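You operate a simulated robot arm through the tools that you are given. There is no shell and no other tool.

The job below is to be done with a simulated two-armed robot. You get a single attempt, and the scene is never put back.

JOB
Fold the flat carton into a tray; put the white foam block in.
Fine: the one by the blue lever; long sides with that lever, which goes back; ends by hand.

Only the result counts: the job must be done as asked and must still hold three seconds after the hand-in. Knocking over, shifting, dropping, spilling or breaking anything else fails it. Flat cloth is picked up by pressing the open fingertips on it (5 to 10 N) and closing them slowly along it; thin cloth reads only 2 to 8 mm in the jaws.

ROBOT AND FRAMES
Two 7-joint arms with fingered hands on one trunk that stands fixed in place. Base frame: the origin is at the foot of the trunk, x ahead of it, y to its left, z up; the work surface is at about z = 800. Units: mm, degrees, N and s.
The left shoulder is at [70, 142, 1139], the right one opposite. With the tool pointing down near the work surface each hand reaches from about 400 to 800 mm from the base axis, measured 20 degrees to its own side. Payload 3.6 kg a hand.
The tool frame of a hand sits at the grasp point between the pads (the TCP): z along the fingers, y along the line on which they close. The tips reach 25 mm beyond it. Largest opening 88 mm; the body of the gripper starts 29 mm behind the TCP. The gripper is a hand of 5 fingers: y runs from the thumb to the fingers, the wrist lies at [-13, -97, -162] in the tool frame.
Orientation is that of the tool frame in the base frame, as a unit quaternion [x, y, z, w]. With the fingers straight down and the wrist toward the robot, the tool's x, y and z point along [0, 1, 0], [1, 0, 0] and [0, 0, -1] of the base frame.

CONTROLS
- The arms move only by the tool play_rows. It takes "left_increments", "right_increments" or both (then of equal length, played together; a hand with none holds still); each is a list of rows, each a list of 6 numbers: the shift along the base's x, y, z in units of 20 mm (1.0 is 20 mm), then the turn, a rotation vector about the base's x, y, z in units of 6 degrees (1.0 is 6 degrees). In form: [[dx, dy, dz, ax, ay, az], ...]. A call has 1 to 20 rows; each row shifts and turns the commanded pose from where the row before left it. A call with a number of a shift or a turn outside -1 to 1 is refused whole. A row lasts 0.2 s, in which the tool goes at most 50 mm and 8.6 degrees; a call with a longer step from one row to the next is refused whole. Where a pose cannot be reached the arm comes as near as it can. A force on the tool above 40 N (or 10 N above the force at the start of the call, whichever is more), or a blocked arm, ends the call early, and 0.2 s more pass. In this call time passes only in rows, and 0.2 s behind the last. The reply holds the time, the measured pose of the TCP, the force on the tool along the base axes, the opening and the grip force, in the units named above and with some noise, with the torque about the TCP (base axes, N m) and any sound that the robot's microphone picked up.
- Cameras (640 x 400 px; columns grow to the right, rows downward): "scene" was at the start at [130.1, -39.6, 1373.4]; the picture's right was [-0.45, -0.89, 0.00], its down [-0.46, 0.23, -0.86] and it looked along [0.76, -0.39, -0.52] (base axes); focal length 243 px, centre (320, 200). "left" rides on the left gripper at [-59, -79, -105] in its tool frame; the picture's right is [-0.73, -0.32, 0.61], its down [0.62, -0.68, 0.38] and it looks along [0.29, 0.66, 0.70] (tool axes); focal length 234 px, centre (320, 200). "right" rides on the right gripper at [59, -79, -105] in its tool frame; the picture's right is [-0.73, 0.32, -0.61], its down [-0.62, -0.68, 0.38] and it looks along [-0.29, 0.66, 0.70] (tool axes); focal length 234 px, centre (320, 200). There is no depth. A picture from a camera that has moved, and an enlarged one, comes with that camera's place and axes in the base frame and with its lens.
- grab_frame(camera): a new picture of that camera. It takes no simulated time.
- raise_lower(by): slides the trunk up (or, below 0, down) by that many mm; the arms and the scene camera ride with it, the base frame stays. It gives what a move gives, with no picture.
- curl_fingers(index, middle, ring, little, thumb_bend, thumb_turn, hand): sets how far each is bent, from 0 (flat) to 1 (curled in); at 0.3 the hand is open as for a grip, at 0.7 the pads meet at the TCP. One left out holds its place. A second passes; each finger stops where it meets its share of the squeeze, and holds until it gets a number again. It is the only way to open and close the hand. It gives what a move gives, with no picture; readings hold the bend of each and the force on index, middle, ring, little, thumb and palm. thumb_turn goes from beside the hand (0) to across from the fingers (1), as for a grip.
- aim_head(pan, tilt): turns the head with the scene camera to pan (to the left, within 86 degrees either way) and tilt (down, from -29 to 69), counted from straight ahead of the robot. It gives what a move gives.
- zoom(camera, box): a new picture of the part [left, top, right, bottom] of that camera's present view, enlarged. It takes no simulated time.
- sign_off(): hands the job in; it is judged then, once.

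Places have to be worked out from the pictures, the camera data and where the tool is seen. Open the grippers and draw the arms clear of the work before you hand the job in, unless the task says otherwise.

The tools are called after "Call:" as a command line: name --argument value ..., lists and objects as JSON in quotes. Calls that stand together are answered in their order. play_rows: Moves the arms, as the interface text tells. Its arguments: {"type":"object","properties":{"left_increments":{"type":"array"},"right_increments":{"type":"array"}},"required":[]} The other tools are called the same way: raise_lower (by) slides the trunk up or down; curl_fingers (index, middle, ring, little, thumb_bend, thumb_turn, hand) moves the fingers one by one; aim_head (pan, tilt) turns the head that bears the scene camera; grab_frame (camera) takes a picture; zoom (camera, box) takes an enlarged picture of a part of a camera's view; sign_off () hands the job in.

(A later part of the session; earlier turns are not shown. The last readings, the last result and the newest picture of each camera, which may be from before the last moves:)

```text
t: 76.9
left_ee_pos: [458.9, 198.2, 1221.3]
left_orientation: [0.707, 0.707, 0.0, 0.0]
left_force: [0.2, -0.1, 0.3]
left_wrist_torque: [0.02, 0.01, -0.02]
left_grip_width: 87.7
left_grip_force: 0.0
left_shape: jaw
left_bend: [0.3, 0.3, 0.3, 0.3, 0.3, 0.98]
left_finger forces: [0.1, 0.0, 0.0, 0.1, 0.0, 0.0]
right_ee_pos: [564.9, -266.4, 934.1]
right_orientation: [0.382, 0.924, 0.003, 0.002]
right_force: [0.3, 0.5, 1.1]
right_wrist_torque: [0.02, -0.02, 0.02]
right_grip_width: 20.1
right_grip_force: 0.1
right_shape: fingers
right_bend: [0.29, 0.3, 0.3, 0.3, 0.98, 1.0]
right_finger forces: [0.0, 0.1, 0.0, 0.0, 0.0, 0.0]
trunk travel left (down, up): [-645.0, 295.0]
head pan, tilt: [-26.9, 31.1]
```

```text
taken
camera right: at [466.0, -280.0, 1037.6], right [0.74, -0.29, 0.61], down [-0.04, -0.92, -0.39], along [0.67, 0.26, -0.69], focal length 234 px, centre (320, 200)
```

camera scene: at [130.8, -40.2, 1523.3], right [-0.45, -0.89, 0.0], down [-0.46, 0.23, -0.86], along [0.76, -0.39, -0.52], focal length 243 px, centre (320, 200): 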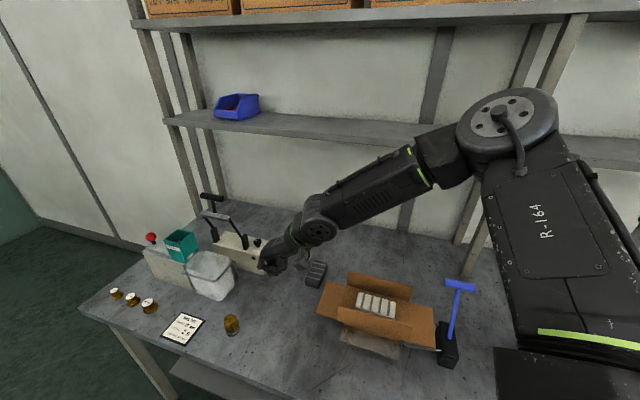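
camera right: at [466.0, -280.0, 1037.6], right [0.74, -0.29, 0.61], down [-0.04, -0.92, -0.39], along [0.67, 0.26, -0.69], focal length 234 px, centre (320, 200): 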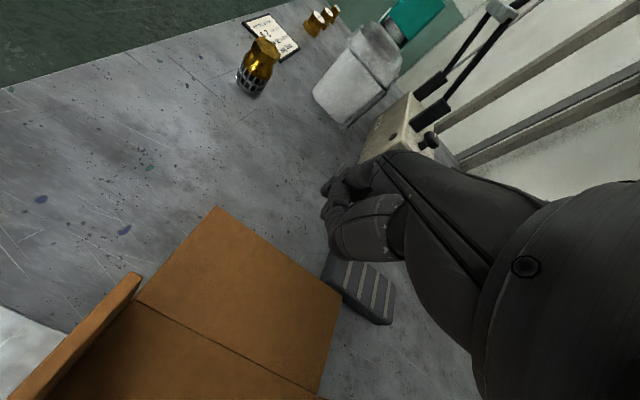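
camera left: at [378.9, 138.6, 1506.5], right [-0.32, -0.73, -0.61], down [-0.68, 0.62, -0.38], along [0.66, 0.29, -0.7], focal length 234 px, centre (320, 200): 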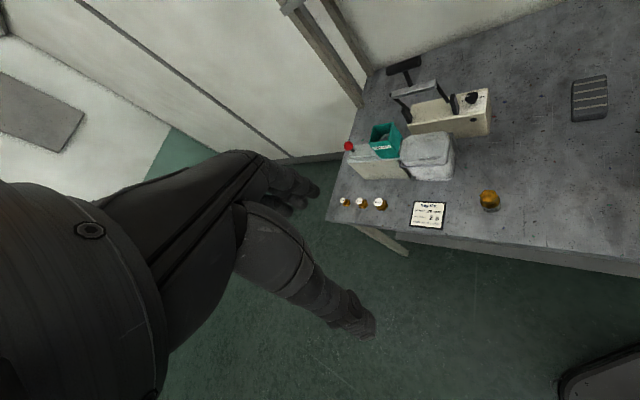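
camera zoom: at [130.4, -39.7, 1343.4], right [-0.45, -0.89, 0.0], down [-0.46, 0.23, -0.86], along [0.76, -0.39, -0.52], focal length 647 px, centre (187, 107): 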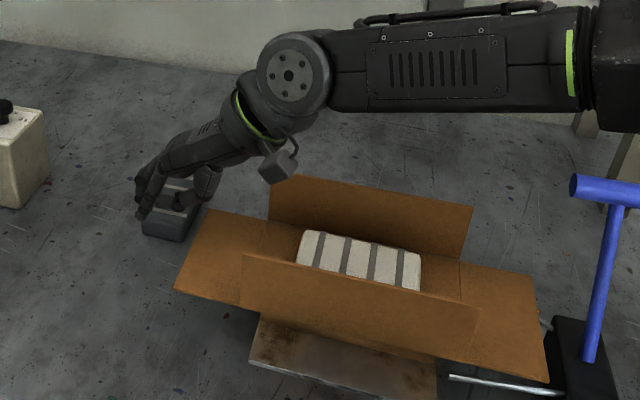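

Position matches. I go down the last 37 mm (fingertips to about z≈870, still outside the flap).

Call:
play_rows --right_increments '[[0, 0, -0.7, 0, 0, 0], [0, 0, -0.7, 0, 0, 0], [0, 0, -0.45, 0, 0, 0]]'

Call:
zoom --camera "scene" --box '[280, 190, 400, 280]'

Call:
grab_frame --camera "right"

```text
t: 77.7
left_ee_pos: [458.5, 197.4, 1220.6]
left_orientation: [0.707, 0.708, 0.0, 0.001]
left_force: [0.5, -0.5, -0.2]
left_wrist_torque: [0.03, -0.03, 0.01]
left_grip_width: 87.6
left_grip_force: 0.1
left_shape: jaw
left_bend: [0.3, 0.3, 0.3, 0.3, 0.3, 0.98]
left_finger forces: [0.0, 0.0, 0.1, 0.0, 0.0, 0.1]
right_ee_pos: [565.3, -264.3, 895.7]
right_orientation: [0.384, 0.923, 0.003, 0.002]
right_force: [-0.2, 0.1, -0.7]
right_wrist_torque: [0.0, 0.0, 0.01]
right_grip_width: 19.9
right_grip_force: 0.1
right_shape: fingers
right_bend: [0.29, 0.3, 0.3, 0.3, 0.98, 1.0]
right_finger forces: [0.1, 0.0, 0.0, 0.0, 0.0, 0.0]
trunk travel left (down, up): [-645.0, 295.0]
head pan, tilt: [-26.9, 31.1]
```

```text
4.44 times, centred on (340, 235) of scene
camera zoom: at [130.1, -39.4, 1343.4], right [-0.45, -0.89, 0.0], down [-0.46, 0.23, -0.86], along [0.76, -0.39, -0.52], focal length 1079 px, centre (231, 44)
```

zoom: 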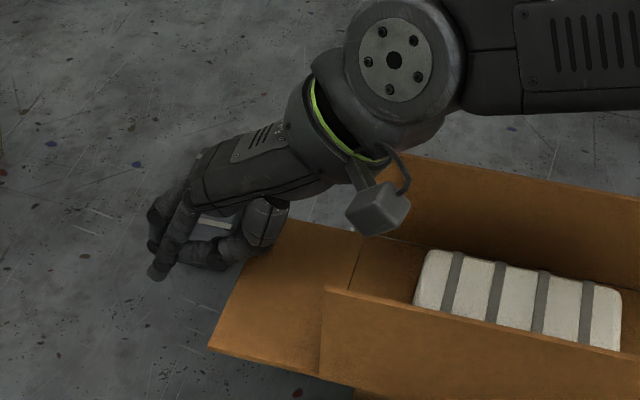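

```text
taken
camera right: at [465.7, -279.9, 1000.0], right [0.74, -0.29, 0.61], down [-0.04, -0.92, -0.39], along [0.67, 0.26, -0.69], focal length 234 px, centre (320, 200)
```

right: 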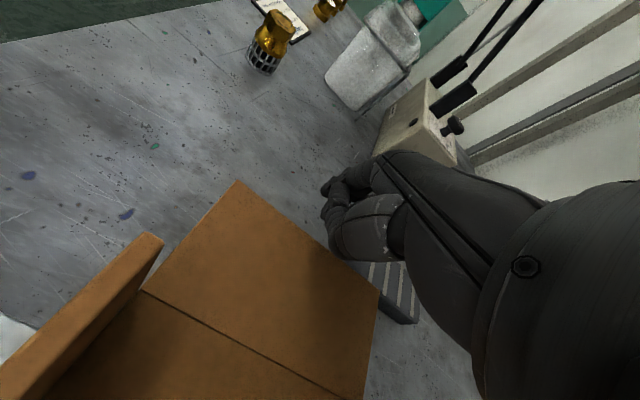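

The fingertips are beside and below the flap's edge. I slide the hand toward the tray by 45 mm and check.

Call:
play_rows --right_increments '[[-0.4, -0.4, 0, 0, 0, 0], [-0.4, -0.4, 0, 0, 0, 0], [-0.4, -0.4, 0, 0, 0, 0], [-0.4, -0.4, 0, 0, 0, 0]]'

Call:
zoom --camera "scene" --box '[280, 190, 400, 280]'

Call:
grab_frame --camera "right"

```text
t: 78.7
left_ee_pos: [457.9, 197.7, 1221.7]
left_orientation: [0.708, 0.707, 0.0, 0.0]
left_force: [0.4, -1.1, 0.6]
left_wrist_torque: [0.04, -0.01, 0.01]
left_grip_width: 87.6
left_grip_force: 0.0
left_shape: jaw
left_bend: [0.3, 0.3, 0.3, 0.3, 0.3, 0.98]
left_finger forces: [0.0, 0.1, 0.0, 0.0, 0.0, 0.0]
right_ee_pos: [533.1, -296.8, 895.7]
right_orientation: [0.382, 0.924, 0.003, 0.003]
right_force: [3.3, 2.0, 0.4]
right_wrist_torque: [0.08, -0.04, 0.0]
right_grip_width: 21.0
right_grip_force: 1.4
right_shape: fingers
right_bend: [0.28, 0.3, 0.3, 0.3, 0.98, 1.0]
right_finger forces: [3.2, 0.0, 0.1, 0.0, 0.0, 0.0]
trunk travel left (down, up): [-645.0, 295.0]
head pan, tilt: [-26.9, 31.1]
```

```text
4.44 times, centred on (340, 235) of scene
camera zoom: at [130.2, -39.1, 1343.5], right [-0.45, -0.89, 0.0], down [-0.46, 0.23, -0.86], along [0.76, -0.39, -0.52], focal length 1079 px, centre (231, 44)
```

zoom: 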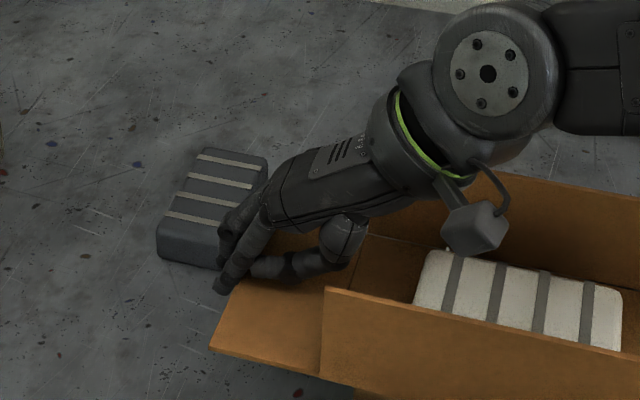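

```text
taken
camera right: at [433.8, -311.9, 1000.0], right [0.74, -0.29, 0.61], down [-0.04, -0.92, -0.39], along [0.67, 0.26, -0.69], focal length 234 px, centre (320, 200)
```

right: 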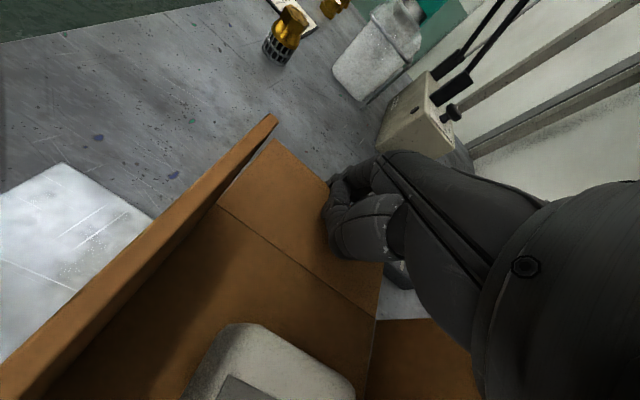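

The index only touches the flap's edge (3 N), so the fingertips must point further under it. I back off 21 mm and pitch the hand by 25° so the fingers slant under the flap and the thumb side rises.

Call:
play_rows --right_increments '[[0.5, 0.5, 0, 0, 0, 0], [0.25, 0.25, 0, 0, 0, 0], [0, 0, 0.09, -0.737, 0.737, 0], [0, 0, 0.09, -0.737, 0.737, 0], [0, 0, 0.09, -0.737, 0.737, 0], [0, 0, 0.09, -0.737, 0.737, 0]]'

Call:
zoom --camera "scene" --box '[280, 190, 400, 280]'

Call:
grab_frame --camera "right"

```text
t: 80.1
left_ee_pos: [458.4, 198.2, 1219.5]
left_orientation: [0.707, 0.707, 0.0, 0.0]
left_force: [-0.5, 0.7, -0.2]
left_wrist_torque: [0.03, 0.01, -0.01]
left_grip_width: 87.6
left_grip_force: 0.1
left_shape: jaw
left_bend: [0.3, 0.3, 0.3, 0.3, 0.3, 0.98]
left_finger forces: [0.0, 0.0, 0.0, 0.0, 0.0, 0.0]
right_ee_pos: [548.5, -280.6, 902.2]
right_orientation: [0.374, 0.902, -0.199, -0.082]
right_force: [0.3, -0.9, -0.4]
right_wrist_torque: [0.03, -0.02, 0.0]
right_grip_width: 20.6
right_grip_force: 0.0
right_shape: fingers
right_bend: [0.29, 0.3, 0.3, 0.3, 0.98, 1.0]
right_finger forces: [0.0, 0.0, 0.1, 0.0, 0.0, 0.0]
trunk travel left (down, up): [-645.0, 295.0]
head pan, tilt: [-26.9, 31.1]
```

```text
4.44 times, centred on (340, 235) of scene
camera zoom: at [130.7, -38.6, 1343.4], right [-0.45, -0.89, 0.0], down [-0.46, 0.23, -0.86], along [0.76, -0.39, -0.52], focal length 1079 px, centre (231, 44)
```

zoom: 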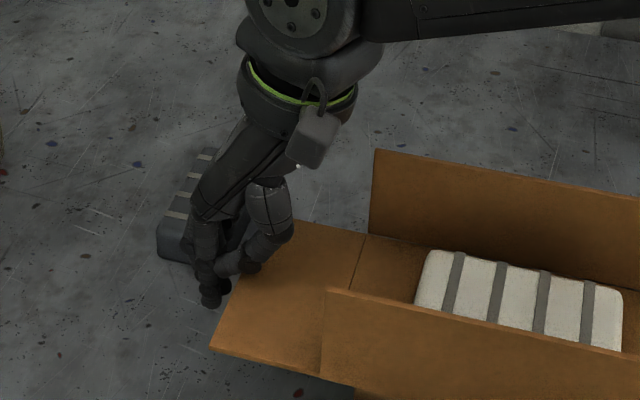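

```text
taken
camera right: at [485.9, -259.6, 1031.2], right [0.9, -0.13, 0.42], down [-0.11, -0.99, -0.06], along [0.42, 0.01, -0.91], focal length 234 px, centre (320, 200)
```

right: 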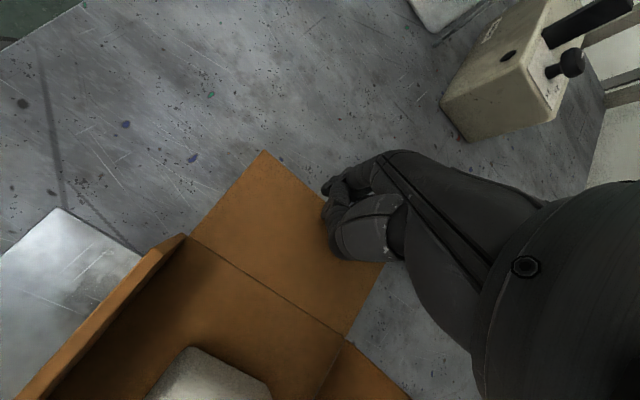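

Good, clear view now. I curl middle, ring and little a bit so their tips point under the flap, then slide in.

Call:
curl_fingers --hand "right" --middle 0.42 --ring 0.45 --little 0.45

Call:
zoom --camera "scene" --box '[280, 190, 400, 280]'

```text
t: 81.1
left_ee_pos: [460.0, 197.3, 1221.5]
left_orientation: [0.707, 0.707, 0.0, 0.001]
left_force: [-0.9, -0.1, 0.8]
left_wrist_torque: [0.0, 0.03, 0.01]
left_grip_width: 87.8
left_grip_force: 0.1
left_shape: jaw
left_bend: [0.3, 0.3, 0.3, 0.3, 0.3, 0.98]
left_finger forces: [0.0, 0.0, 0.1, 0.0, 0.0, 0.0]
right_ee_pos: [548.0, -282.0, 902.6]
right_orientation: [0.374, 0.903, -0.198, -0.081]
right_force: [0.0, 0.0, 0.5]
right_wrist_torque: [0.01, -0.01, -0.01]
right_grip_width: 20.8
right_grip_force: 0.1
right_shape: fingers
right_bend: [0.29, 0.42, 0.45, 0.45, 0.98, 1.0]
right_finger forces: [0.0, 0.0, 0.0, 0.0, 0.0, 0.1]
trunk travel left (down, up): [-645.0, 295.0]
head pan, tilt: [-26.9, 31.1]
```

```text
4.44 times, centred on (340, 235) of scene
camera zoom: at [130.2, -39.4, 1343.4], right [-0.45, -0.89, 0.0], down [-0.46, 0.23, -0.86], along [0.76, -0.39, -0.52], focal length 1079 px, centre (231, 44)
```

zoom: 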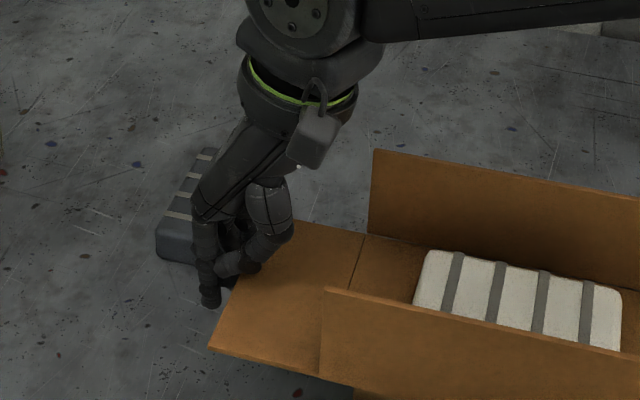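

Ring and little tips should now be just under the edge. I slide in by 12 mm and lift 14 mm.

Call:
play_rows --right_increments '[[-0.212, -0.212, 0, 0, 0, 0], [-0.212, -0.212, 0, 0, 0, 0], [0, 0, 0.35, 0, 0, 0], [0, 0, 0.35, 0, 0, 0]]'

Call:
zoom --camera "scene" --box '[280, 190, 400, 280]'

Call:
grab_frame --camera "right"

```text
t: 82.1
left_ee_pos: [460.1, 199.4, 1220.4]
left_orientation: [0.707, 0.707, -0.001, 0.0]
left_force: [-0.1, -0.2, 0.1]
left_wrist_torque: [0.01, -0.02, 0.02]
left_grip_width: 87.8
left_grip_force: 0.1
left_shape: jaw
left_bend: [0.3, 0.3, 0.3, 0.3, 0.3, 0.98]
left_finger forces: [0.0, 0.0, 0.1, 0.1, 0.0, 0.0]
right_ee_pos: [539.3, -289.0, 917.5]
right_orientation: [0.374, 0.902, -0.198, -0.081]
right_force: [6.5, 7.0, 0.9]
right_wrist_torque: [0.11, -0.19, 0.31]
right_grip_width: 20.5
right_grip_force: 4.9
right_shape: fingers
right_bend: [0.29, 0.42, 0.42, 0.4, 0.98, 1.0]
right_finger forces: [0.0, 0.0, 2.8, 5.8, 0.0, 0.0]
trunk travel left (down, up): [-645.0, 295.0]
head pan, tilt: [-26.9, 31.1]
```

```text
4.44 times, centred on (340, 235) of scene
camera zoom: at [131.1, -37.9, 1343.4], right [-0.45, -0.89, 0.0], down [-0.46, 0.23, -0.86], along [0.76, -0.39, -0.52], focal length 1079 px, centre (231, 44)
```

zoom: 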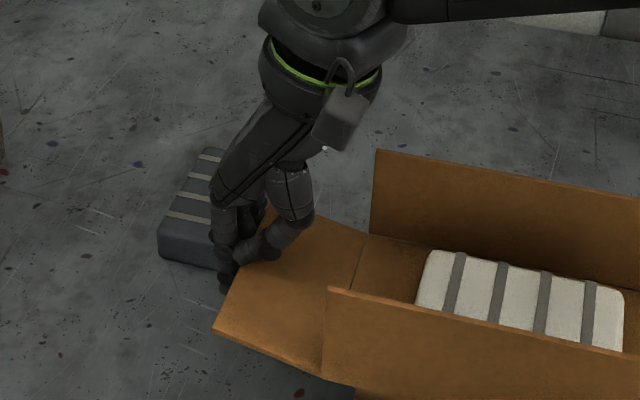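

```text
taken
camera right: at [477.2, -267.3, 1045.3], right [0.9, -0.13, 0.42], down [-0.11, -0.99, -0.06], along [0.42, 0.01, -0.91], focal length 234 px, centre (320, 200)
```

right: 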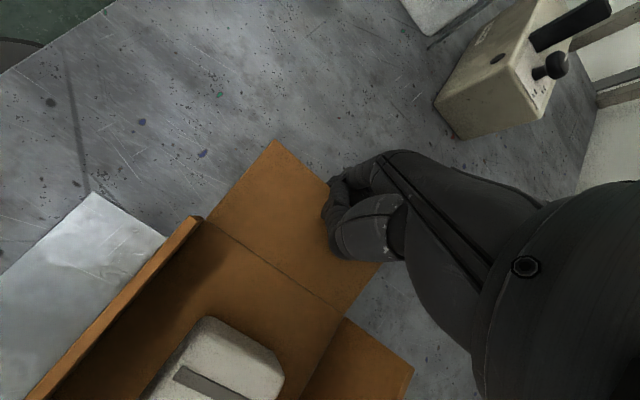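

The flap has started to rise (about 15°), with 9 N sideways. I lift further without moving inwards, to reduce the sideways push.

Call:
play_rows --right_increments '[[0.05, 0.05, 0.4, 0, 0, 0], [0, 0, 0.4, 0, 0, 0]]'

Call:
zoom --camera "scene" --box '[280, 190, 400, 280]'

```text
t: 82.7
left_ee_pos: [457.9, 198.1, 1219.6]
left_orientation: [0.707, 0.707, 0.0, -0.001]
left_force: [-0.4, 0.0, 0.4]
left_wrist_torque: [0.01, -0.02, -0.03]
left_grip_width: 87.7
left_grip_force: 0.0
left_shape: jaw
left_bend: [0.3, 0.3, 0.3, 0.3, 0.3, 0.98]
left_finger forces: [0.2, 0.1, 0.0, 0.1, 0.1, 0.0]
right_ee_pos: [539.4, -291.0, 932.2]
right_orientation: [0.374, 0.902, -0.198, -0.081]
right_force: [1.4, 2.8, 0.7]
right_wrist_torque: [0.03, -0.07, 0.09]
right_grip_width: 20.8
right_grip_force: 1.8
right_shape: fingers
right_bend: [0.29, 0.42, 0.45, 0.43, 0.98, 1.0]
right_finger forces: [0.1, 0.0, 0.0, 2.2, 0.0, 0.0]
trunk travel left (down, up): [-645.0, 295.0]
head pan, tilt: [-26.9, 31.1]
```

```text
4.44 times, centred on (340, 235) of scene
camera zoom: at [130.0, -39.2, 1343.4], right [-0.45, -0.89, 0.0], down [-0.46, 0.23, -0.86], along [0.76, -0.39, -0.52], focal length 1079 px, centre (231, 44)
```

zoom: 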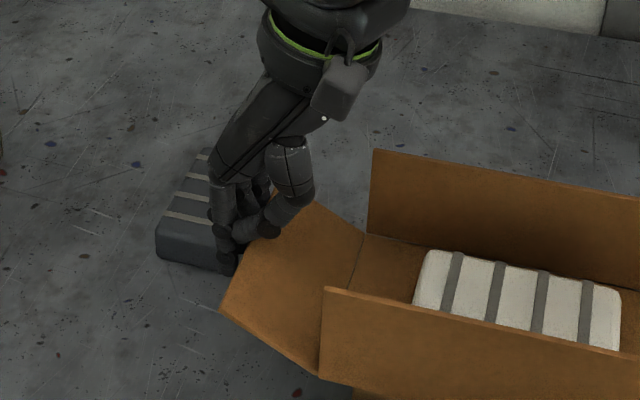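

The flap follows at about 30° with low force. I continue along its arc: up and inwards.

Call:
play_rows --right_increments '[[-0.18, -0.18, 0.33, 0, 0, 0], [-0.18, -0.18, 0.33, 0, 0, 0], [-0.23, -0.23, 0.25, 0, 0, 0], [-0.23, -0.23, 0.25, 0, 0, 0]]'

Call:
zoom --camera "scene" --box '[280, 180, 440, 300]'

Call:
grab_frame --camera "right"

```text
t: 83.7
left_ee_pos: [458.7, 198.3, 1221.6]
left_orientation: [0.707, 0.707, -0.001, 0.0]
left_force: [-0.2, 0.3, 0.3]
left_wrist_torque: [0.0, 0.01, -0.02]
left_grip_width: 87.8
left_grip_force: 0.0
left_shape: jaw
left_bend: [0.3, 0.3, 0.3, 0.3, 0.3, 0.98]
left_finger forces: [0.0, 0.0, 0.1, 0.0, 0.0, 0.1]
right_ee_pos: [522.5, -308.0, 955.9]
right_orientation: [0.374, 0.903, -0.198, -0.081]
right_force: [0.3, 0.4, 0.7]
right_wrist_torque: [-0.02, 0.02, -0.03]
right_grip_width: 20.3
right_grip_force: 0.1
right_shape: fingers
right_bend: [0.29, 0.42, 0.45, 0.45, 0.98, 1.0]
right_finger forces: [0.0, 0.0, 0.0, 0.1, 0.1, 0.1]
trunk travel left (down, up): [-645.0, 295.0]
head pan, tilt: [-26.9, 31.1]
```

```text
3.33 times, centred on (360, 240) of scene
camera zoom: at [129.7, -39.8, 1343.5], right [-0.45, -0.89, 0.0], down [-0.46, 0.23, -0.86], along [0.76, -0.39, -0.52], focal length 809 px, centre (187, 67)
```

zoom: 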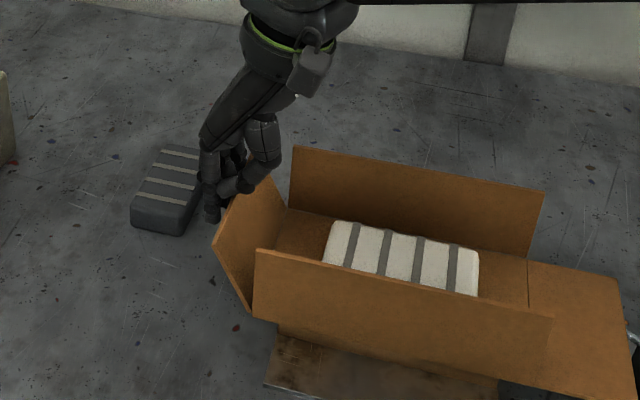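

```text
taken
camera right: at [461.1, -285.1, 1084.9], right [0.9, -0.13, 0.42], down [-0.11, -0.99, -0.06], along [0.42, 0.01, -0.91], focal length 234 px, centre (320, 200)
```

right: 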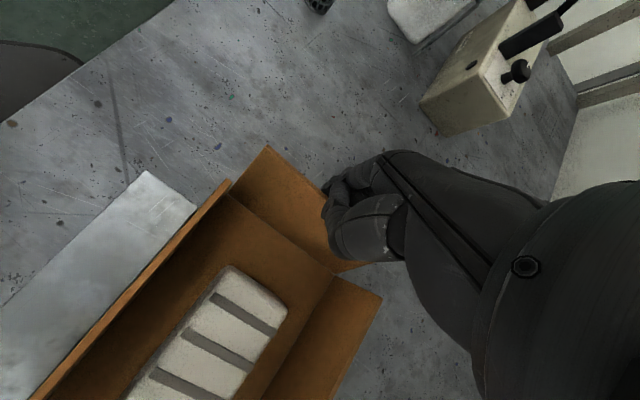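

The flap stands at about 60°. I open the thumb and straighten the fingers so the flap has room between them, then push it inwards to just past vertical.

Call:
curl_fingers --hand "right" --thumb_bend 0.3 --index 0.3 --middle 0.3 --ring 0.3 --little 0.3

Call:
play_rows --right_increments '[[-0.25, -0.25, 0.05, 0, 0, 0], [-0.25, -0.25, 0, 0, 0, 0], [-0.25, -0.25, 0, 0, 0, 0]]'

Call:
zoom --camera "scene" --box '[280, 180, 440, 300]'

Call:
grab_frame --camera "right"

```text
t: 84.7
left_ee_pos: [461.6, 202.7, 1218.8]
left_orientation: [0.707, 0.707, -0.002, 0.002]
left_force: [-0.1, 0.3, 0.7]
left_wrist_torque: [0.03, -0.01, -0.03]
left_grip_width: 87.6
left_grip_force: 0.0
left_shape: jaw
left_bend: [0.3, 0.3, 0.3, 0.3, 0.3, 0.98]
left_finger forces: [0.1, 0.0, 0.1, 0.0, 0.0, 0.1]
right_ee_pos: [525.8, -302.4, 957.4]
right_orientation: [0.374, 0.902, -0.2, -0.081]
right_force: [17.9, 18.4, 9.9]
right_wrist_torque: [0.04, 0.03, -0.14]
right_grip_width: 31.0
right_grip_force: 14.0
right_shape: fingers
right_bend: [0.3, 0.3, 0.3, 0.3, 0.73, 0.99]
right_finger forces: [0.0, 0.0, 0.0, 0.0, 28.4, 0.0]
trunk travel left (down, up): [-645.0, 295.0]
head pan, tilt: [-26.9, 31.1]
```

```text
t: 85.5
left_ee_pos: [460.8, 202.3, 1220.0]
left_orientation: [0.707, 0.707, -0.002, 0.0]
left_force: [0.3, -0.1, 0.0]
left_wrist_torque: [-0.02, -0.03, 0.01]
left_grip_width: 87.9
left_grip_force: 0.1
left_shape: jaw
left_bend: [0.3, 0.3, 0.3, 0.3, 0.3, 0.98]
left_finger forces: [0.0, 0.1, 0.0, 0.1, 0.0, 0.1]
right_ee_pos: [509.4, -318.3, 959.7]
right_orientation: [0.374, 0.902, -0.199, -0.08]
right_force: [17.4, 15.5, 12.0]
right_wrist_torque: [0.26, -0.13, -0.21]
right_grip_width: 17.0
right_grip_force: 13.0
right_shape: fingers
right_bend: [0.3, 0.3, 0.3, 0.3, 0.92, 1.0]
right_finger forces: [0.1, 0.0, 0.0, 0.1, 26.7, 0.0]
trunk travel left (down, up): [-645.0, 295.0]
head pan, tilt: [-26.9, 31.1]
```

```text
3.33 times, centred on (360, 240) of scene
camera zoom: at [132.0, -34.8, 1343.5], right [-0.45, -0.89, 0.0], down [-0.46, 0.23, -0.86], along [0.76, -0.39, -0.52], focal length 809 px, centre (187, 67)
```

zoom: 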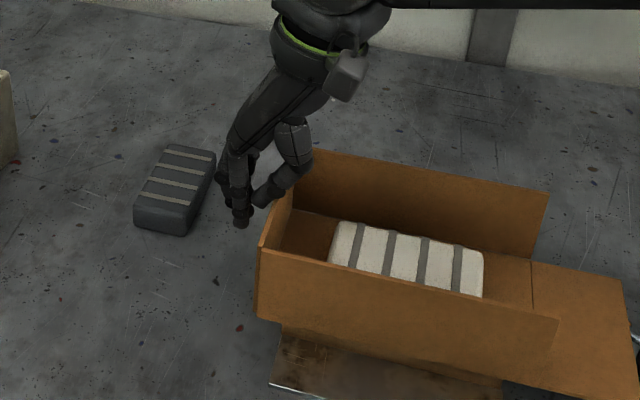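

```text
taken
camera right: at [448.1, -296.1, 1086.7], right [0.9, -0.12, 0.42], down [-0.11, -0.99, -0.06], along [0.42, 0.01, -0.91], focal length 234 px, centre (320, 200)
```

right: 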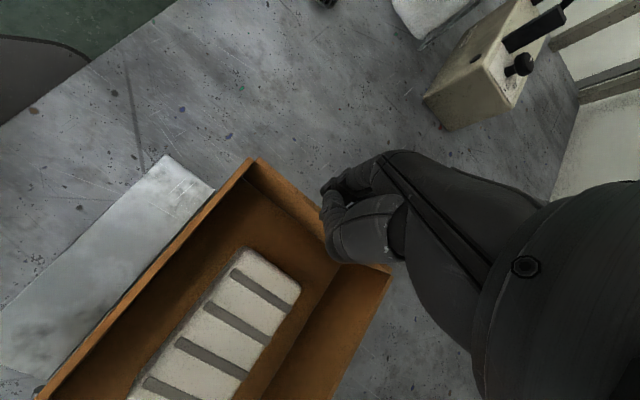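

The thumb was also outside and pressed the flap up to about vertical with 27 N; that is enough. I curl the thumb again to relieve the pressure and check the flap.

Call:
curl_fingers --hand "right" --thumb_bend 0.93

Call:
zoom --camera "scene" --box '[300, 190, 400, 270]'

Call:
zoom --camera "right" --box '[180, 120, 420, 320]'

```text
t: 86.5
left_ee_pos: [457.5, 199.6, 1222.8]
left_orientation: [0.707, 0.707, 0.0, 0.0]
left_force: [-0.4, -0.4, -0.4]
left_wrist_torque: [0.0, 0.02, 0.01]
left_grip_width: 88.0
left_grip_force: 0.1
left_shape: jaw
left_bend: [0.3, 0.3, 0.3, 0.3, 0.3, 0.98]
left_finger forces: [0.0, 0.0, 0.1, 0.0, 0.0, 0.1]
right_ee_pos: [506.1, -320.2, 957.9]
right_orientation: [0.375, 0.902, -0.198, -0.08]
right_force: [1.4, 2.6, 8.6]
right_wrist_torque: [0.18, -0.08, -0.01]
right_grip_width: 18.9
right_grip_force: 4.7
right_shape: fingers
right_bend: [0.3, 0.3, 0.3, 0.3, 0.96, 1.0]
right_finger forces: [0.0, 0.0, 0.1, 0.0, 10.0, 0.0]
trunk travel left (down, up): [-645.0, 295.0]
head pan, tilt: [-26.9, 31.1]
```

```text
5.00 times, centred on (350, 230) of scene
camera zoom: at [129.1, -38.0, 1343.5], right [-0.45, -0.89, 0.0], down [-0.46, 0.23, -0.86], along [0.76, -0.39, -0.51], focal length 1214 px, centre (170, 50)
```

zoom: 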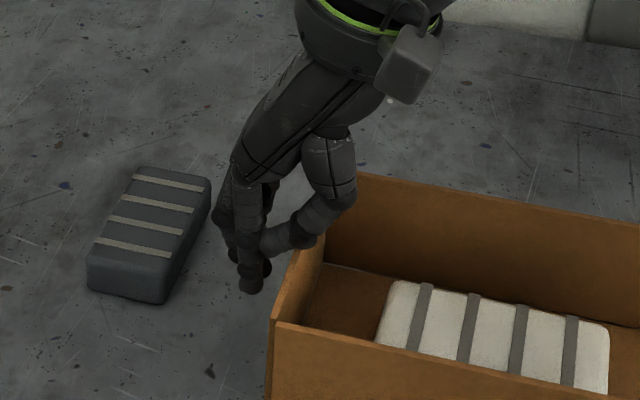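

```text
2.00 times, centred on (300, 220) of right
camera zoom: at [445.7, -298.7, 1086.4], right [0.9, -0.13, 0.42], down [-0.11, -0.99, -0.06], along [0.42, 0.01, -0.91], focal length 468 px, centre (360, 160)
```

zoom: 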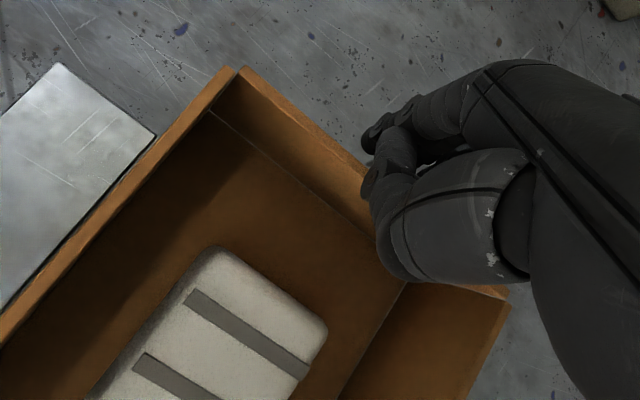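

The flap is nearly upright with the thumb bridging its top. I lift the hand off upwards and slightly outwards, and look at the flap angle.

Call:
play_rows --right_increments '[[0.1, 0.1, 0.4, 0, 0, 0], [0.1, 0.1, 0.5, 0, 0, 0], [0.2, 0.2, 0.6, 0, 0, 0], [0.3, 0.3, 0.6, 0, 0, 0], [0.3, 0.3, 0.5, 0, 0, 0], [0.4, 0.4, 0.3, 0, 0, 0]]'

Call:
zoom --camera "scene" --box '[300, 180, 500, 320]'

Call:
grab_frame --camera "right"

```text
t: 87.9
left_ee_pos: [459.0, 197.3, 1221.2]
left_orientation: [0.706, 0.708, 0.0, 0.0]
left_force: [0.5, 0.4, 0.0]
left_wrist_torque: [-0.03, 0.01, -0.01]
left_grip_width: 87.9
left_grip_force: 0.1
left_shape: jaw
left_bend: [0.3, 0.3, 0.3, 0.3, 0.3, 0.98]
left_finger forces: [0.0, 0.0, 0.1, 0.0, 0.0, 0.0]
right_ee_pos: [538.4, -292.9, 1014.9]
right_orientation: [0.374, 0.902, -0.198, -0.082]
right_force: [-0.2, -0.2, -0.2]
right_wrist_torque: [0.02, 0.0, -0.03]
right_grip_width: 17.7
right_grip_force: 0.1
right_shape: fingers
right_bend: [0.3, 0.3, 0.3, 0.3, 0.93, 1.0]
right_finger forces: [0.0, 0.0, 0.0, 0.1, 0.0, 0.0]
trunk travel left (down, up): [-645.0, 295.0]
head pan, tilt: [-26.9, 31.1]
```

```text
2.86 times, centred on (400, 250) of scene
camera zoom: at [130.6, -39.0, 1343.4], right [-0.45, -0.89, 0.0], down [-0.46, 0.23, -0.86], along [0.76, -0.39, -0.52], focal length 694 px, centre (91, 57)
```

zoom: 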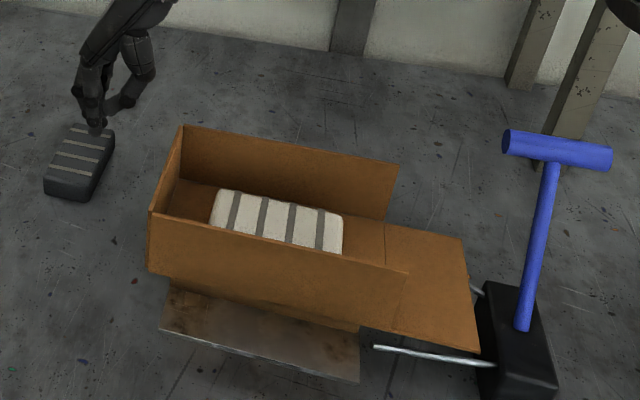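

```text
taken
camera right: at [475.7, -270.7, 1143.1], right [0.9, -0.13, 0.42], down [-0.11, -0.99, -0.06], along [0.42, 0.01, -0.91], focal length 234 px, centre (320, 200)
```

right: 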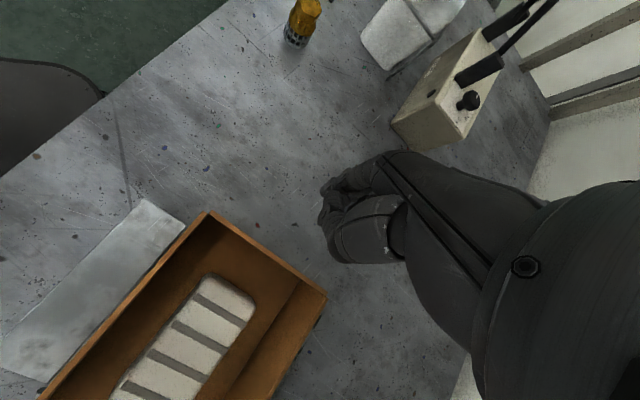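

The far end flap now stands upright, flush with the walls. For the end by the lever I'll try the same scoop with the right hand turned the other way (fingers toward the lever side, wrist over the tray). I first rise, un-pitch and move above that end with the hand at yaw -45°.

Call:
play_rows --right_increments '[[0, 0, 1, 0.737, -0.737, 0], [0, 0, 1, 0.737, -0.737, 0], [0, 0, 1, 0.737, -0.737, 0], [0, 0, 1, 0.737, -0.737, 0], [0, 0, 1, 0, 0, 0]]'

Call:
play_rows --right_increments '[[-0.55, -0.55, 0, 0, 0, -0.9], [-0.55, -0.55, 0, 0, 0, -0.9], [-0.55, -0.55, 0, 0, 0, -0.9], [-0.55, -0.55, 0, 0, 0, -0.9], [-0.55, -0.55, 0, 0, 0, -0.9], [-0.55, -0.55, 0, 0, 0, -0.9], [-0.55, -0.55, 0, 0, 0, -0.9], [-0.55, -0.55, 0, 0, 0, -0.9], [-0.55, -0.55, 0, 0, 0, -0.9], [-0.55, -0.55, 0, 0, 0, -0.9], [-0.55, -0.55, 0, 0, 0, -0.9], [-0.55, -0.55, 0, 0, 0, -0.9], [-0.55, -0.55, 0, 0, 0, -0.9], [-0.55, -0.55, 0, 0, 0, -0.9], [-0.55, -0.55, 0, 0, 0, -0.9], [-0.55, -0.55, 0, 0, 0, -0.9], [0, 0, 0, 0, 0, -0.6]]'

Call:
grab_frame --camera "scene"

```text
t: 89.1
left_ee_pos: [458.8, 199.6, 1221.0]
left_orientation: [0.707, 0.707, 0.0, -0.001]
left_force: [-0.3, 0.6, -0.4]
left_wrist_torque: [0.02, 0.01, -0.01]
left_grip_width: 87.8
left_grip_force: 0.0
left_shape: jaw
left_bend: [0.3, 0.3, 0.3, 0.3, 0.3, 0.98]
left_finger forces: [0.0, 0.0, 0.1, 0.1, 0.1, 0.1]
right_ee_pos: [535.9, -292.4, 1116.4]
right_orientation: [0.383, 0.924, 0.002, 0.002]
right_force: [0.5, -0.1, 0.3]
right_wrist_torque: [-0.02, -0.03, -0.01]
right_grip_width: 17.7
right_grip_force: 0.0
right_shape: fingers
right_bend: [0.3, 0.3, 0.3, 0.3, 0.93, 1.0]
right_finger forces: [0.0, 0.0, 0.0, 0.0, 0.1, 0.0]
trunk travel left (down, up): [-645.0, 295.0]
head pan, tilt: [-26.9, 31.1]
```

```text
t: 92.7
left_ee_pos: [459.3, 198.8, 1220.2]
left_orientation: [0.707, 0.707, 0.0, 0.0]
left_force: [0.2, -0.2, -0.3]
left_wrist_torque: [0.0, -0.01, 0.03]
left_grip_width: 87.6
left_grip_force: 0.1
left_shape: jaw
left_bend: [0.3, 0.3, 0.3, 0.3, 0.3, 0.98]
left_finger forces: [0.1, 0.1, 0.0, 0.0, 0.0, 0.0]
right_ee_pos: [362.0, -469.3, 1115.3]
right_orientation: [0.924, 0.382, 0.0, 0.003]
right_force: [0.1, -0.1, 0.7]
right_wrist_torque: [-0.02, -0.02, 0.01]
right_grip_width: 17.7
right_grip_force: 0.0
right_shape: fingers
right_bend: [0.3, 0.3, 0.3, 0.3, 0.93, 1.0]
right_finger forces: [0.0, 0.0, 0.1, 0.1, 0.1, 0.1]
trunk travel left (down, up): [-645.0, 295.0]
head pan, tilt: [-26.9, 31.1]
```

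```text
taken
camera scene: at [130.5, -39.1, 1343.4], right [-0.45, -0.89, 0.0], down [-0.46, 0.23, -0.86], along [0.76, -0.39, -0.52], focal length 243 px, centre (320, 200)
```

scene: 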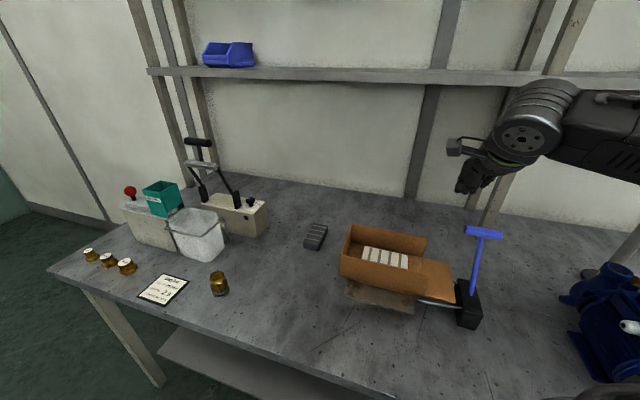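

At yaw -45° it is fine. I turn further in free space, 48° first.

Call:
play_rows --right_increments '[[0, 0, 0, 0, 0, -1], [0, 0, 0, 0, 0, -1], [0, 0, 0, 0, 0, -1], [0, 0, 0, 0, 0, -1], [0, 0, 0, 0, 0, -1], [0, 0, 0, 0, 0, -1], [0, 0, 0, 0, 0, -1], [0, 0, 0, 0, 0, -1]]'

```text
t: 94.5
left_ee_pos: [458.4, 197.7, 1220.9]
left_orientation: [0.707, 0.707, 0.0, -0.001]
left_force: [-0.4, -0.2, 0.8]
left_wrist_torque: [0.04, -0.01, 0.0]
left_grip_width: 87.7
left_grip_force: 0.0
left_shape: jaw
left_bend: [0.3, 0.3, 0.3, 0.3, 0.3, 0.98]
left_finger forces: [0.1, 0.0, 0.0, 0.0, 0.0, 0.0]
right_ee_pos: [360.9, -470.1, 1115.5]
right_orientation: [1.0, -0.027, -0.002, 0.003]
right_force: [-0.1, 0.4, -0.5]
right_wrist_torque: [0.0, -0.02, -0.02]
right_grip_width: 17.7
right_grip_force: 0.1
right_shape: fingers
right_bend: [0.3, 0.3, 0.3, 0.3, 0.93, 1.0]
right_finger forces: [0.1, 0.0, 0.0, 0.1, 0.1, 0.0]
trunk travel left (down, up): [-645.0, 295.0]
head pan, tilt: [-26.9, 31.1]
```

That worked (yaw -93°). I turn the remaining 42°.

Call:
play_rows --right_increments '[[0, 0, 0, 0, 0, -1], [0, 0, 0, 0, 0, -1], [0, 0, 0, 0, 0, -1], [0, 0, 0, 0, 0, -1], [0, 0, 0, 0, 0, -1], [0, 0, 0, 0, 0, -1], [0, 0, 0, 0, 0, -1]]'

Call:
grab_frame --camera "scene"

Call:
grab_frame --camera "right"

```text
t: 96.1
left_ee_pos: [459.3, 198.3, 1221.2]
left_orientation: [0.707, 0.707, 0.0, 0.0]
left_force: [0.3, -0.2, -0.6]
left_wrist_torque: [0.03, 0.02, -0.03]
left_grip_width: 87.6
left_grip_force: 0.0
left_shape: jaw
left_bend: [0.3, 0.3, 0.3, 0.3, 0.3, 0.98]
left_finger forces: [0.1, 0.0, 0.1, 0.0, 0.0, 0.1]
right_ee_pos: [351.6, -515.1, 1035.6]
right_orientation: [0.923, -0.384, -0.002, 0.002]
right_force: [1.1, -0.8, -0.3]
right_wrist_torque: [0.01, 0.0, 0.01]
right_grip_width: 17.6
right_grip_force: 0.0
right_shape: fingers
right_bend: [0.3, 0.3, 0.3, 0.3, 0.93, 1.0]
right_finger forces: [0.0, 0.1, 0.0, 0.0, 0.0, 0.0]
right hand out of reach, approached as far as the arm can: row 2, 3, 4, 5, 6, 7
trunk travel left (down, up): [-645.0, 295.0]
head pan, tilt: [-26.9, 31.1]
```

```text
taken
camera scene: at [130.6, -39.8, 1343.4], right [-0.45, -0.89, 0.0], down [-0.46, 0.23, -0.86], along [0.76, -0.39, -0.52], focal length 243 px, centre (320, 200)
```

scene: 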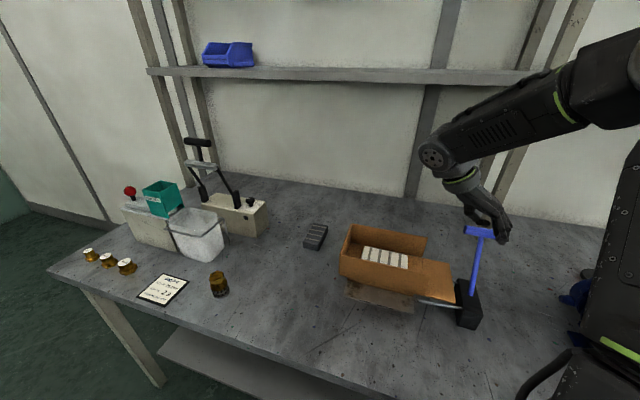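

```text
taken
camera right: at [448.5, -500.4, 1140.1], right [-0.74, 0.29, 0.61], down [0.04, 0.92, -0.39], along [-0.67, -0.26, -0.69], focal length 234 px, centre (320, 200)
```

right: 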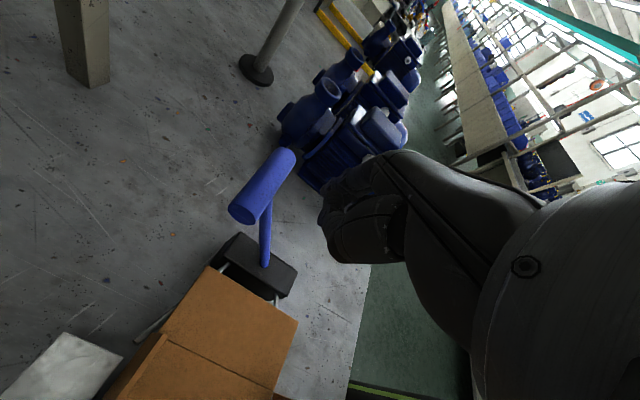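

The turned pose is reached, a bit lower and nearer the lever than asked. The T-bar is below; I move sideways away from it (toward the front, v≈-30).

Call:
play_rows --right_increments '[[-0.5, 0.5, 0, 0, 0, 0], [-0.5, 0.5, 0, 0, 0, 0], [-0.5, 0.5, 0, 0, 0, 0], [-0.5, 0.5, 0, 0, 0, 0]]'

Call:
grab_frame --camera "right"

Call:
zoom --camera "scene" --box '[330, 150, 570, 340]'

```text
t: 97.1
left_ee_pos: [457.4, 197.4, 1220.6]
left_orientation: [0.707, 0.708, 0.0, 0.0]
left_force: [-0.3, -0.3, 0.4]
left_wrist_torque: [0.01, 0.0, 0.04]
left_grip_width: 88.0
left_grip_force: 0.1
left_shape: jaw
left_bend: [0.3, 0.3, 0.3, 0.3, 0.3, 0.98]
left_finger forces: [0.0, 0.1, 0.0, 0.0, 0.1, 0.0]
right_ee_pos: [307.8, -477.3, 1030.6]
right_orientation: [0.924, -0.383, 0.0, 0.002]
right_force: [-0.1, 0.6, 0.4]
right_wrist_torque: [0.0, 0.0, -0.01]
right_grip_width: 17.7
right_grip_force: 0.0
right_shape: fingers
right_bend: [0.3, 0.3, 0.3, 0.3, 0.93, 1.0]
right_finger forces: [0.0, 0.1, 0.0, 0.1, 0.0, 0.0]
right hand out of reach, approached as far as the arm can: row 2, 4
trunk travel left (down, up): [-645.0, 295.0]
head pan, tilt: [-26.9, 31.1]
```

```text
taken
camera right: at [404.8, -463.2, 1134.4], right [-0.74, 0.29, 0.61], down [0.04, 0.92, -0.39], along [-0.67, -0.26, -0.69], focal length 234 px, centre (320, 200)
```

right: 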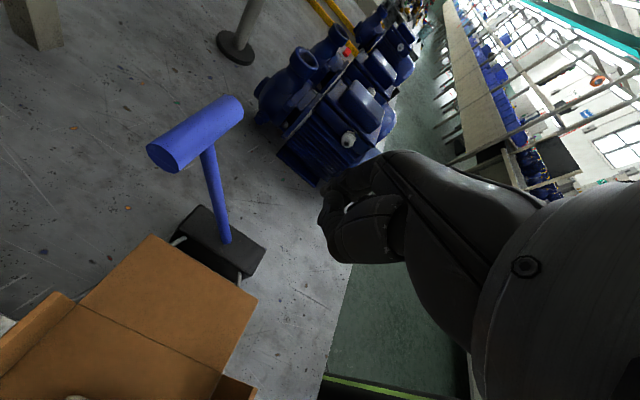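

```text
2.11 times, centred on (450, 245) of scene
camera zoom: at [129.4, -39.3, 1343.5], right [-0.45, -0.89, 0.0], down [-0.46, 0.23, -0.86], along [0.76, -0.39, -0.52], focal length 511 px, centre (46, 105)
```

zoom: 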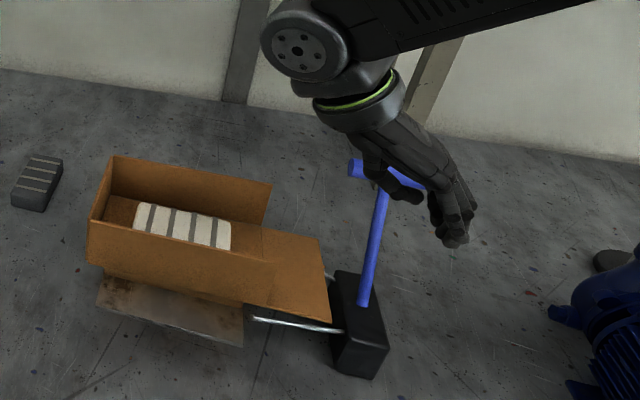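

I'm at u≈-169, v≈-32, clear of the lever. I move 30 mm inwards, pitch the hand by 25° (fingertips toward the tray), and come down to z≈970.

Call:
play_rows --right_increments '[[0.53, 0.53, -0.5, 0, 0, 0], [0.53, 0.53, -0.5, 0, 0, 0], [0, 0, -0.5, 0.737, -0.737, 0], [0, 0, -0.5, 0.737, -0.737, 0], [0, 0, -0.5, 0.737, -0.737, 0], [0, 0, -0.5, 0.737, -0.737, 0]]'

Call:
grab_frame --camera "right"

Call:
zoom --camera "scene" --box '[370, 170, 530, 310]'

```text
t: 98.5
left_ee_pos: [458.5, 196.8, 1220.3]
left_orientation: [0.706, 0.708, 0.001, -0.001]
left_force: [0.0, -0.2, 0.1]
left_wrist_torque: [0.0, 0.02, -0.02]
left_grip_width: 87.5
left_grip_force: 0.0
left_shape: jaw
left_bend: [0.3, 0.3, 0.3, 0.3, 0.3, 0.98]
left_finger forces: [0.0, 0.0, 0.0, 0.0, 0.1, 0.1]
right_ee_pos: [330.0, -457.2, 969.3]
right_orientation: [0.902, -0.374, 0.082, -0.199]
right_force: [0.5, -0.6, 0.1]
right_wrist_torque: [0.01, -0.05, -0.03]
right_grip_width: 17.6
right_grip_force: 0.1
right_shape: fingers
right_bend: [0.3, 0.3, 0.3, 0.3, 0.93, 1.0]
right_finger forces: [0.0, 0.0, 0.0, 0.0, 0.1, 0.0]
trunk travel left (down, up): [-645.0, 295.0]
head pan, tilt: [-26.9, 31.1]
```

```text
taken
camera right: at [390.8, -479.0, 1097.1], right [-0.9, 0.13, 0.42], down [0.11, 0.99, -0.06], along [-0.42, -0.01, -0.91], focal length 234 px, centre (320, 200)
```

right: 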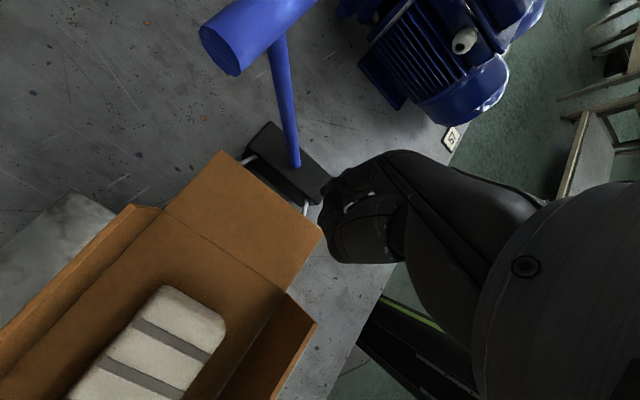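

```text
2.86 times, centred on (450, 240) of scene
camera zoom: at [129.0, -40.6, 1343.5], right [-0.45, -0.89, 0.0], down [-0.46, 0.23, -0.86], along [0.76, -0.39, -0.52], focal length 694 px, centre (-51, 86)
```

zoom: 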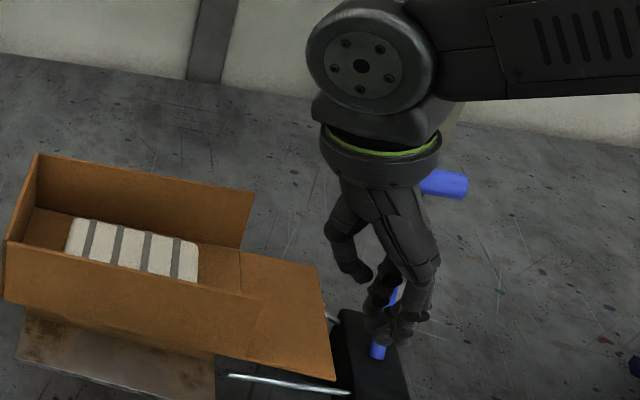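

All reachable. I shape the fingers as before (slightly curled), shift 10 mm outwards and descend to z≈907 so the tips end just above the black box's top and below the flap.

Call:
curl_fingers --hand "right" --index 0.3 --middle 0.42 --ring 0.43 --little 0.43 --thumb_bend 0.98

Call:
play_rows --right_increments '[[-0.35, -0.35, -0.6, 0, 0, 0], [0, 0, -0.7, 0, 0, 0], [0, 0, -0.7, 0, 0, 0]]'

Call:
grab_frame --camera "right"

Call:
zoom --camera "scene" --box '[390, 200, 510, 320]'

```text
t: 99.5
left_ee_pos: [458.3, 197.8, 1221.3]
left_orientation: [0.708, 0.707, 0.0, 0.0]
left_force: [0.0, 0.2, 0.2]
left_wrist_torque: [0.02, 0.01, 0.01]
left_grip_width: 87.7
left_grip_force: 0.1
left_shape: jaw
left_bend: [0.3, 0.3, 0.3, 0.3, 0.3, 0.98]
left_finger forces: [0.0, 0.0, 0.0, 0.1, 0.0, 0.0]
right_ee_pos: [332.6, -457.3, 970.5]
right_orientation: [0.902, -0.374, 0.082, -0.198]
right_force: [-0.2, -0.6, -0.1]
right_wrist_torque: [-0.01, 0.0, 0.02]
right_grip_width: 19.1
right_grip_force: 0.1
right_shape: fingers
right_bend: [0.3, 0.42, 0.43, 0.43, 0.97, 1.0]
right_finger forces: [0.0, 0.0, 0.1, 0.1, 0.0, 0.1]
trunk travel left (down, up): [-645.0, 295.0]
head pan, tilt: [-26.9, 31.1]
```

```text
t: 100.3
left_ee_pos: [459.5, 197.7, 1221.0]
left_orientation: [0.707, 0.707, 0.0, 0.0]
left_force: [-0.6, -0.4, 0.3]
left_wrist_torque: [0.02, 0.01, -0.02]
left_grip_width: 87.7
left_grip_force: 0.1
left_shape: jaw
left_bend: [0.3, 0.3, 0.3, 0.3, 0.3, 0.98]
left_finger forces: [0.1, 0.1, 0.0, 0.0, 0.0, 0.0]
right_ee_pos: [324.2, -463.5, 929.2]
right_orientation: [0.902, -0.374, 0.081, -0.197]
right_force: [1.0, 0.5, -0.2]
right_wrist_torque: [0.01, 0.02, 0.02]
right_grip_width: 19.3
right_grip_force: 0.2
right_shape: fingers
right_bend: [0.3, 0.42, 0.43, 0.43, 0.97, 1.0]
right_finger forces: [0.0, 0.1, 0.0, 0.1, 0.0, 0.0]
trunk travel left (down, up): [-645.0, 295.0]
head pan, tilt: [-26.9, 31.1]
```

```text
taken
camera right: at [385.2, -485.3, 1057.6], right [-0.9, 0.13, 0.42], down [0.11, 0.99, -0.06], along [-0.42, -0.01, -0.91], focal length 234 px, centre (320, 200)
```

right: 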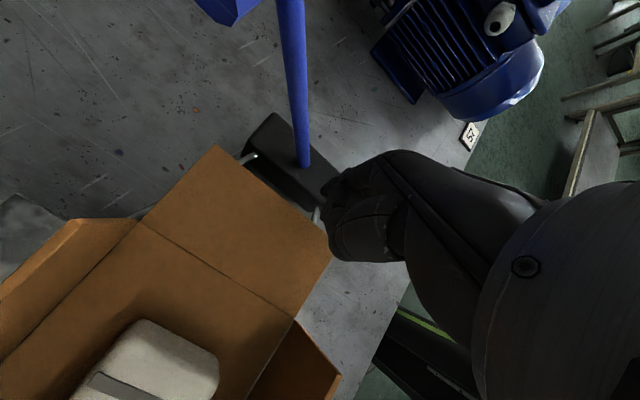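

```text
3.33 times, centred on (450, 260) of scene
camera zoom: at [130.2, -39.8, 1343.4], right [-0.45, -0.89, 0.0], down [-0.46, 0.23, -0.86], along [0.76, -0.39, -0.52], focal length 809 px, centre (-113, 0)
```

zoom: 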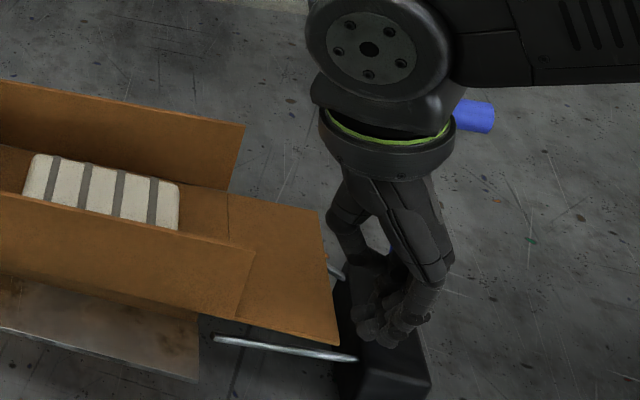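

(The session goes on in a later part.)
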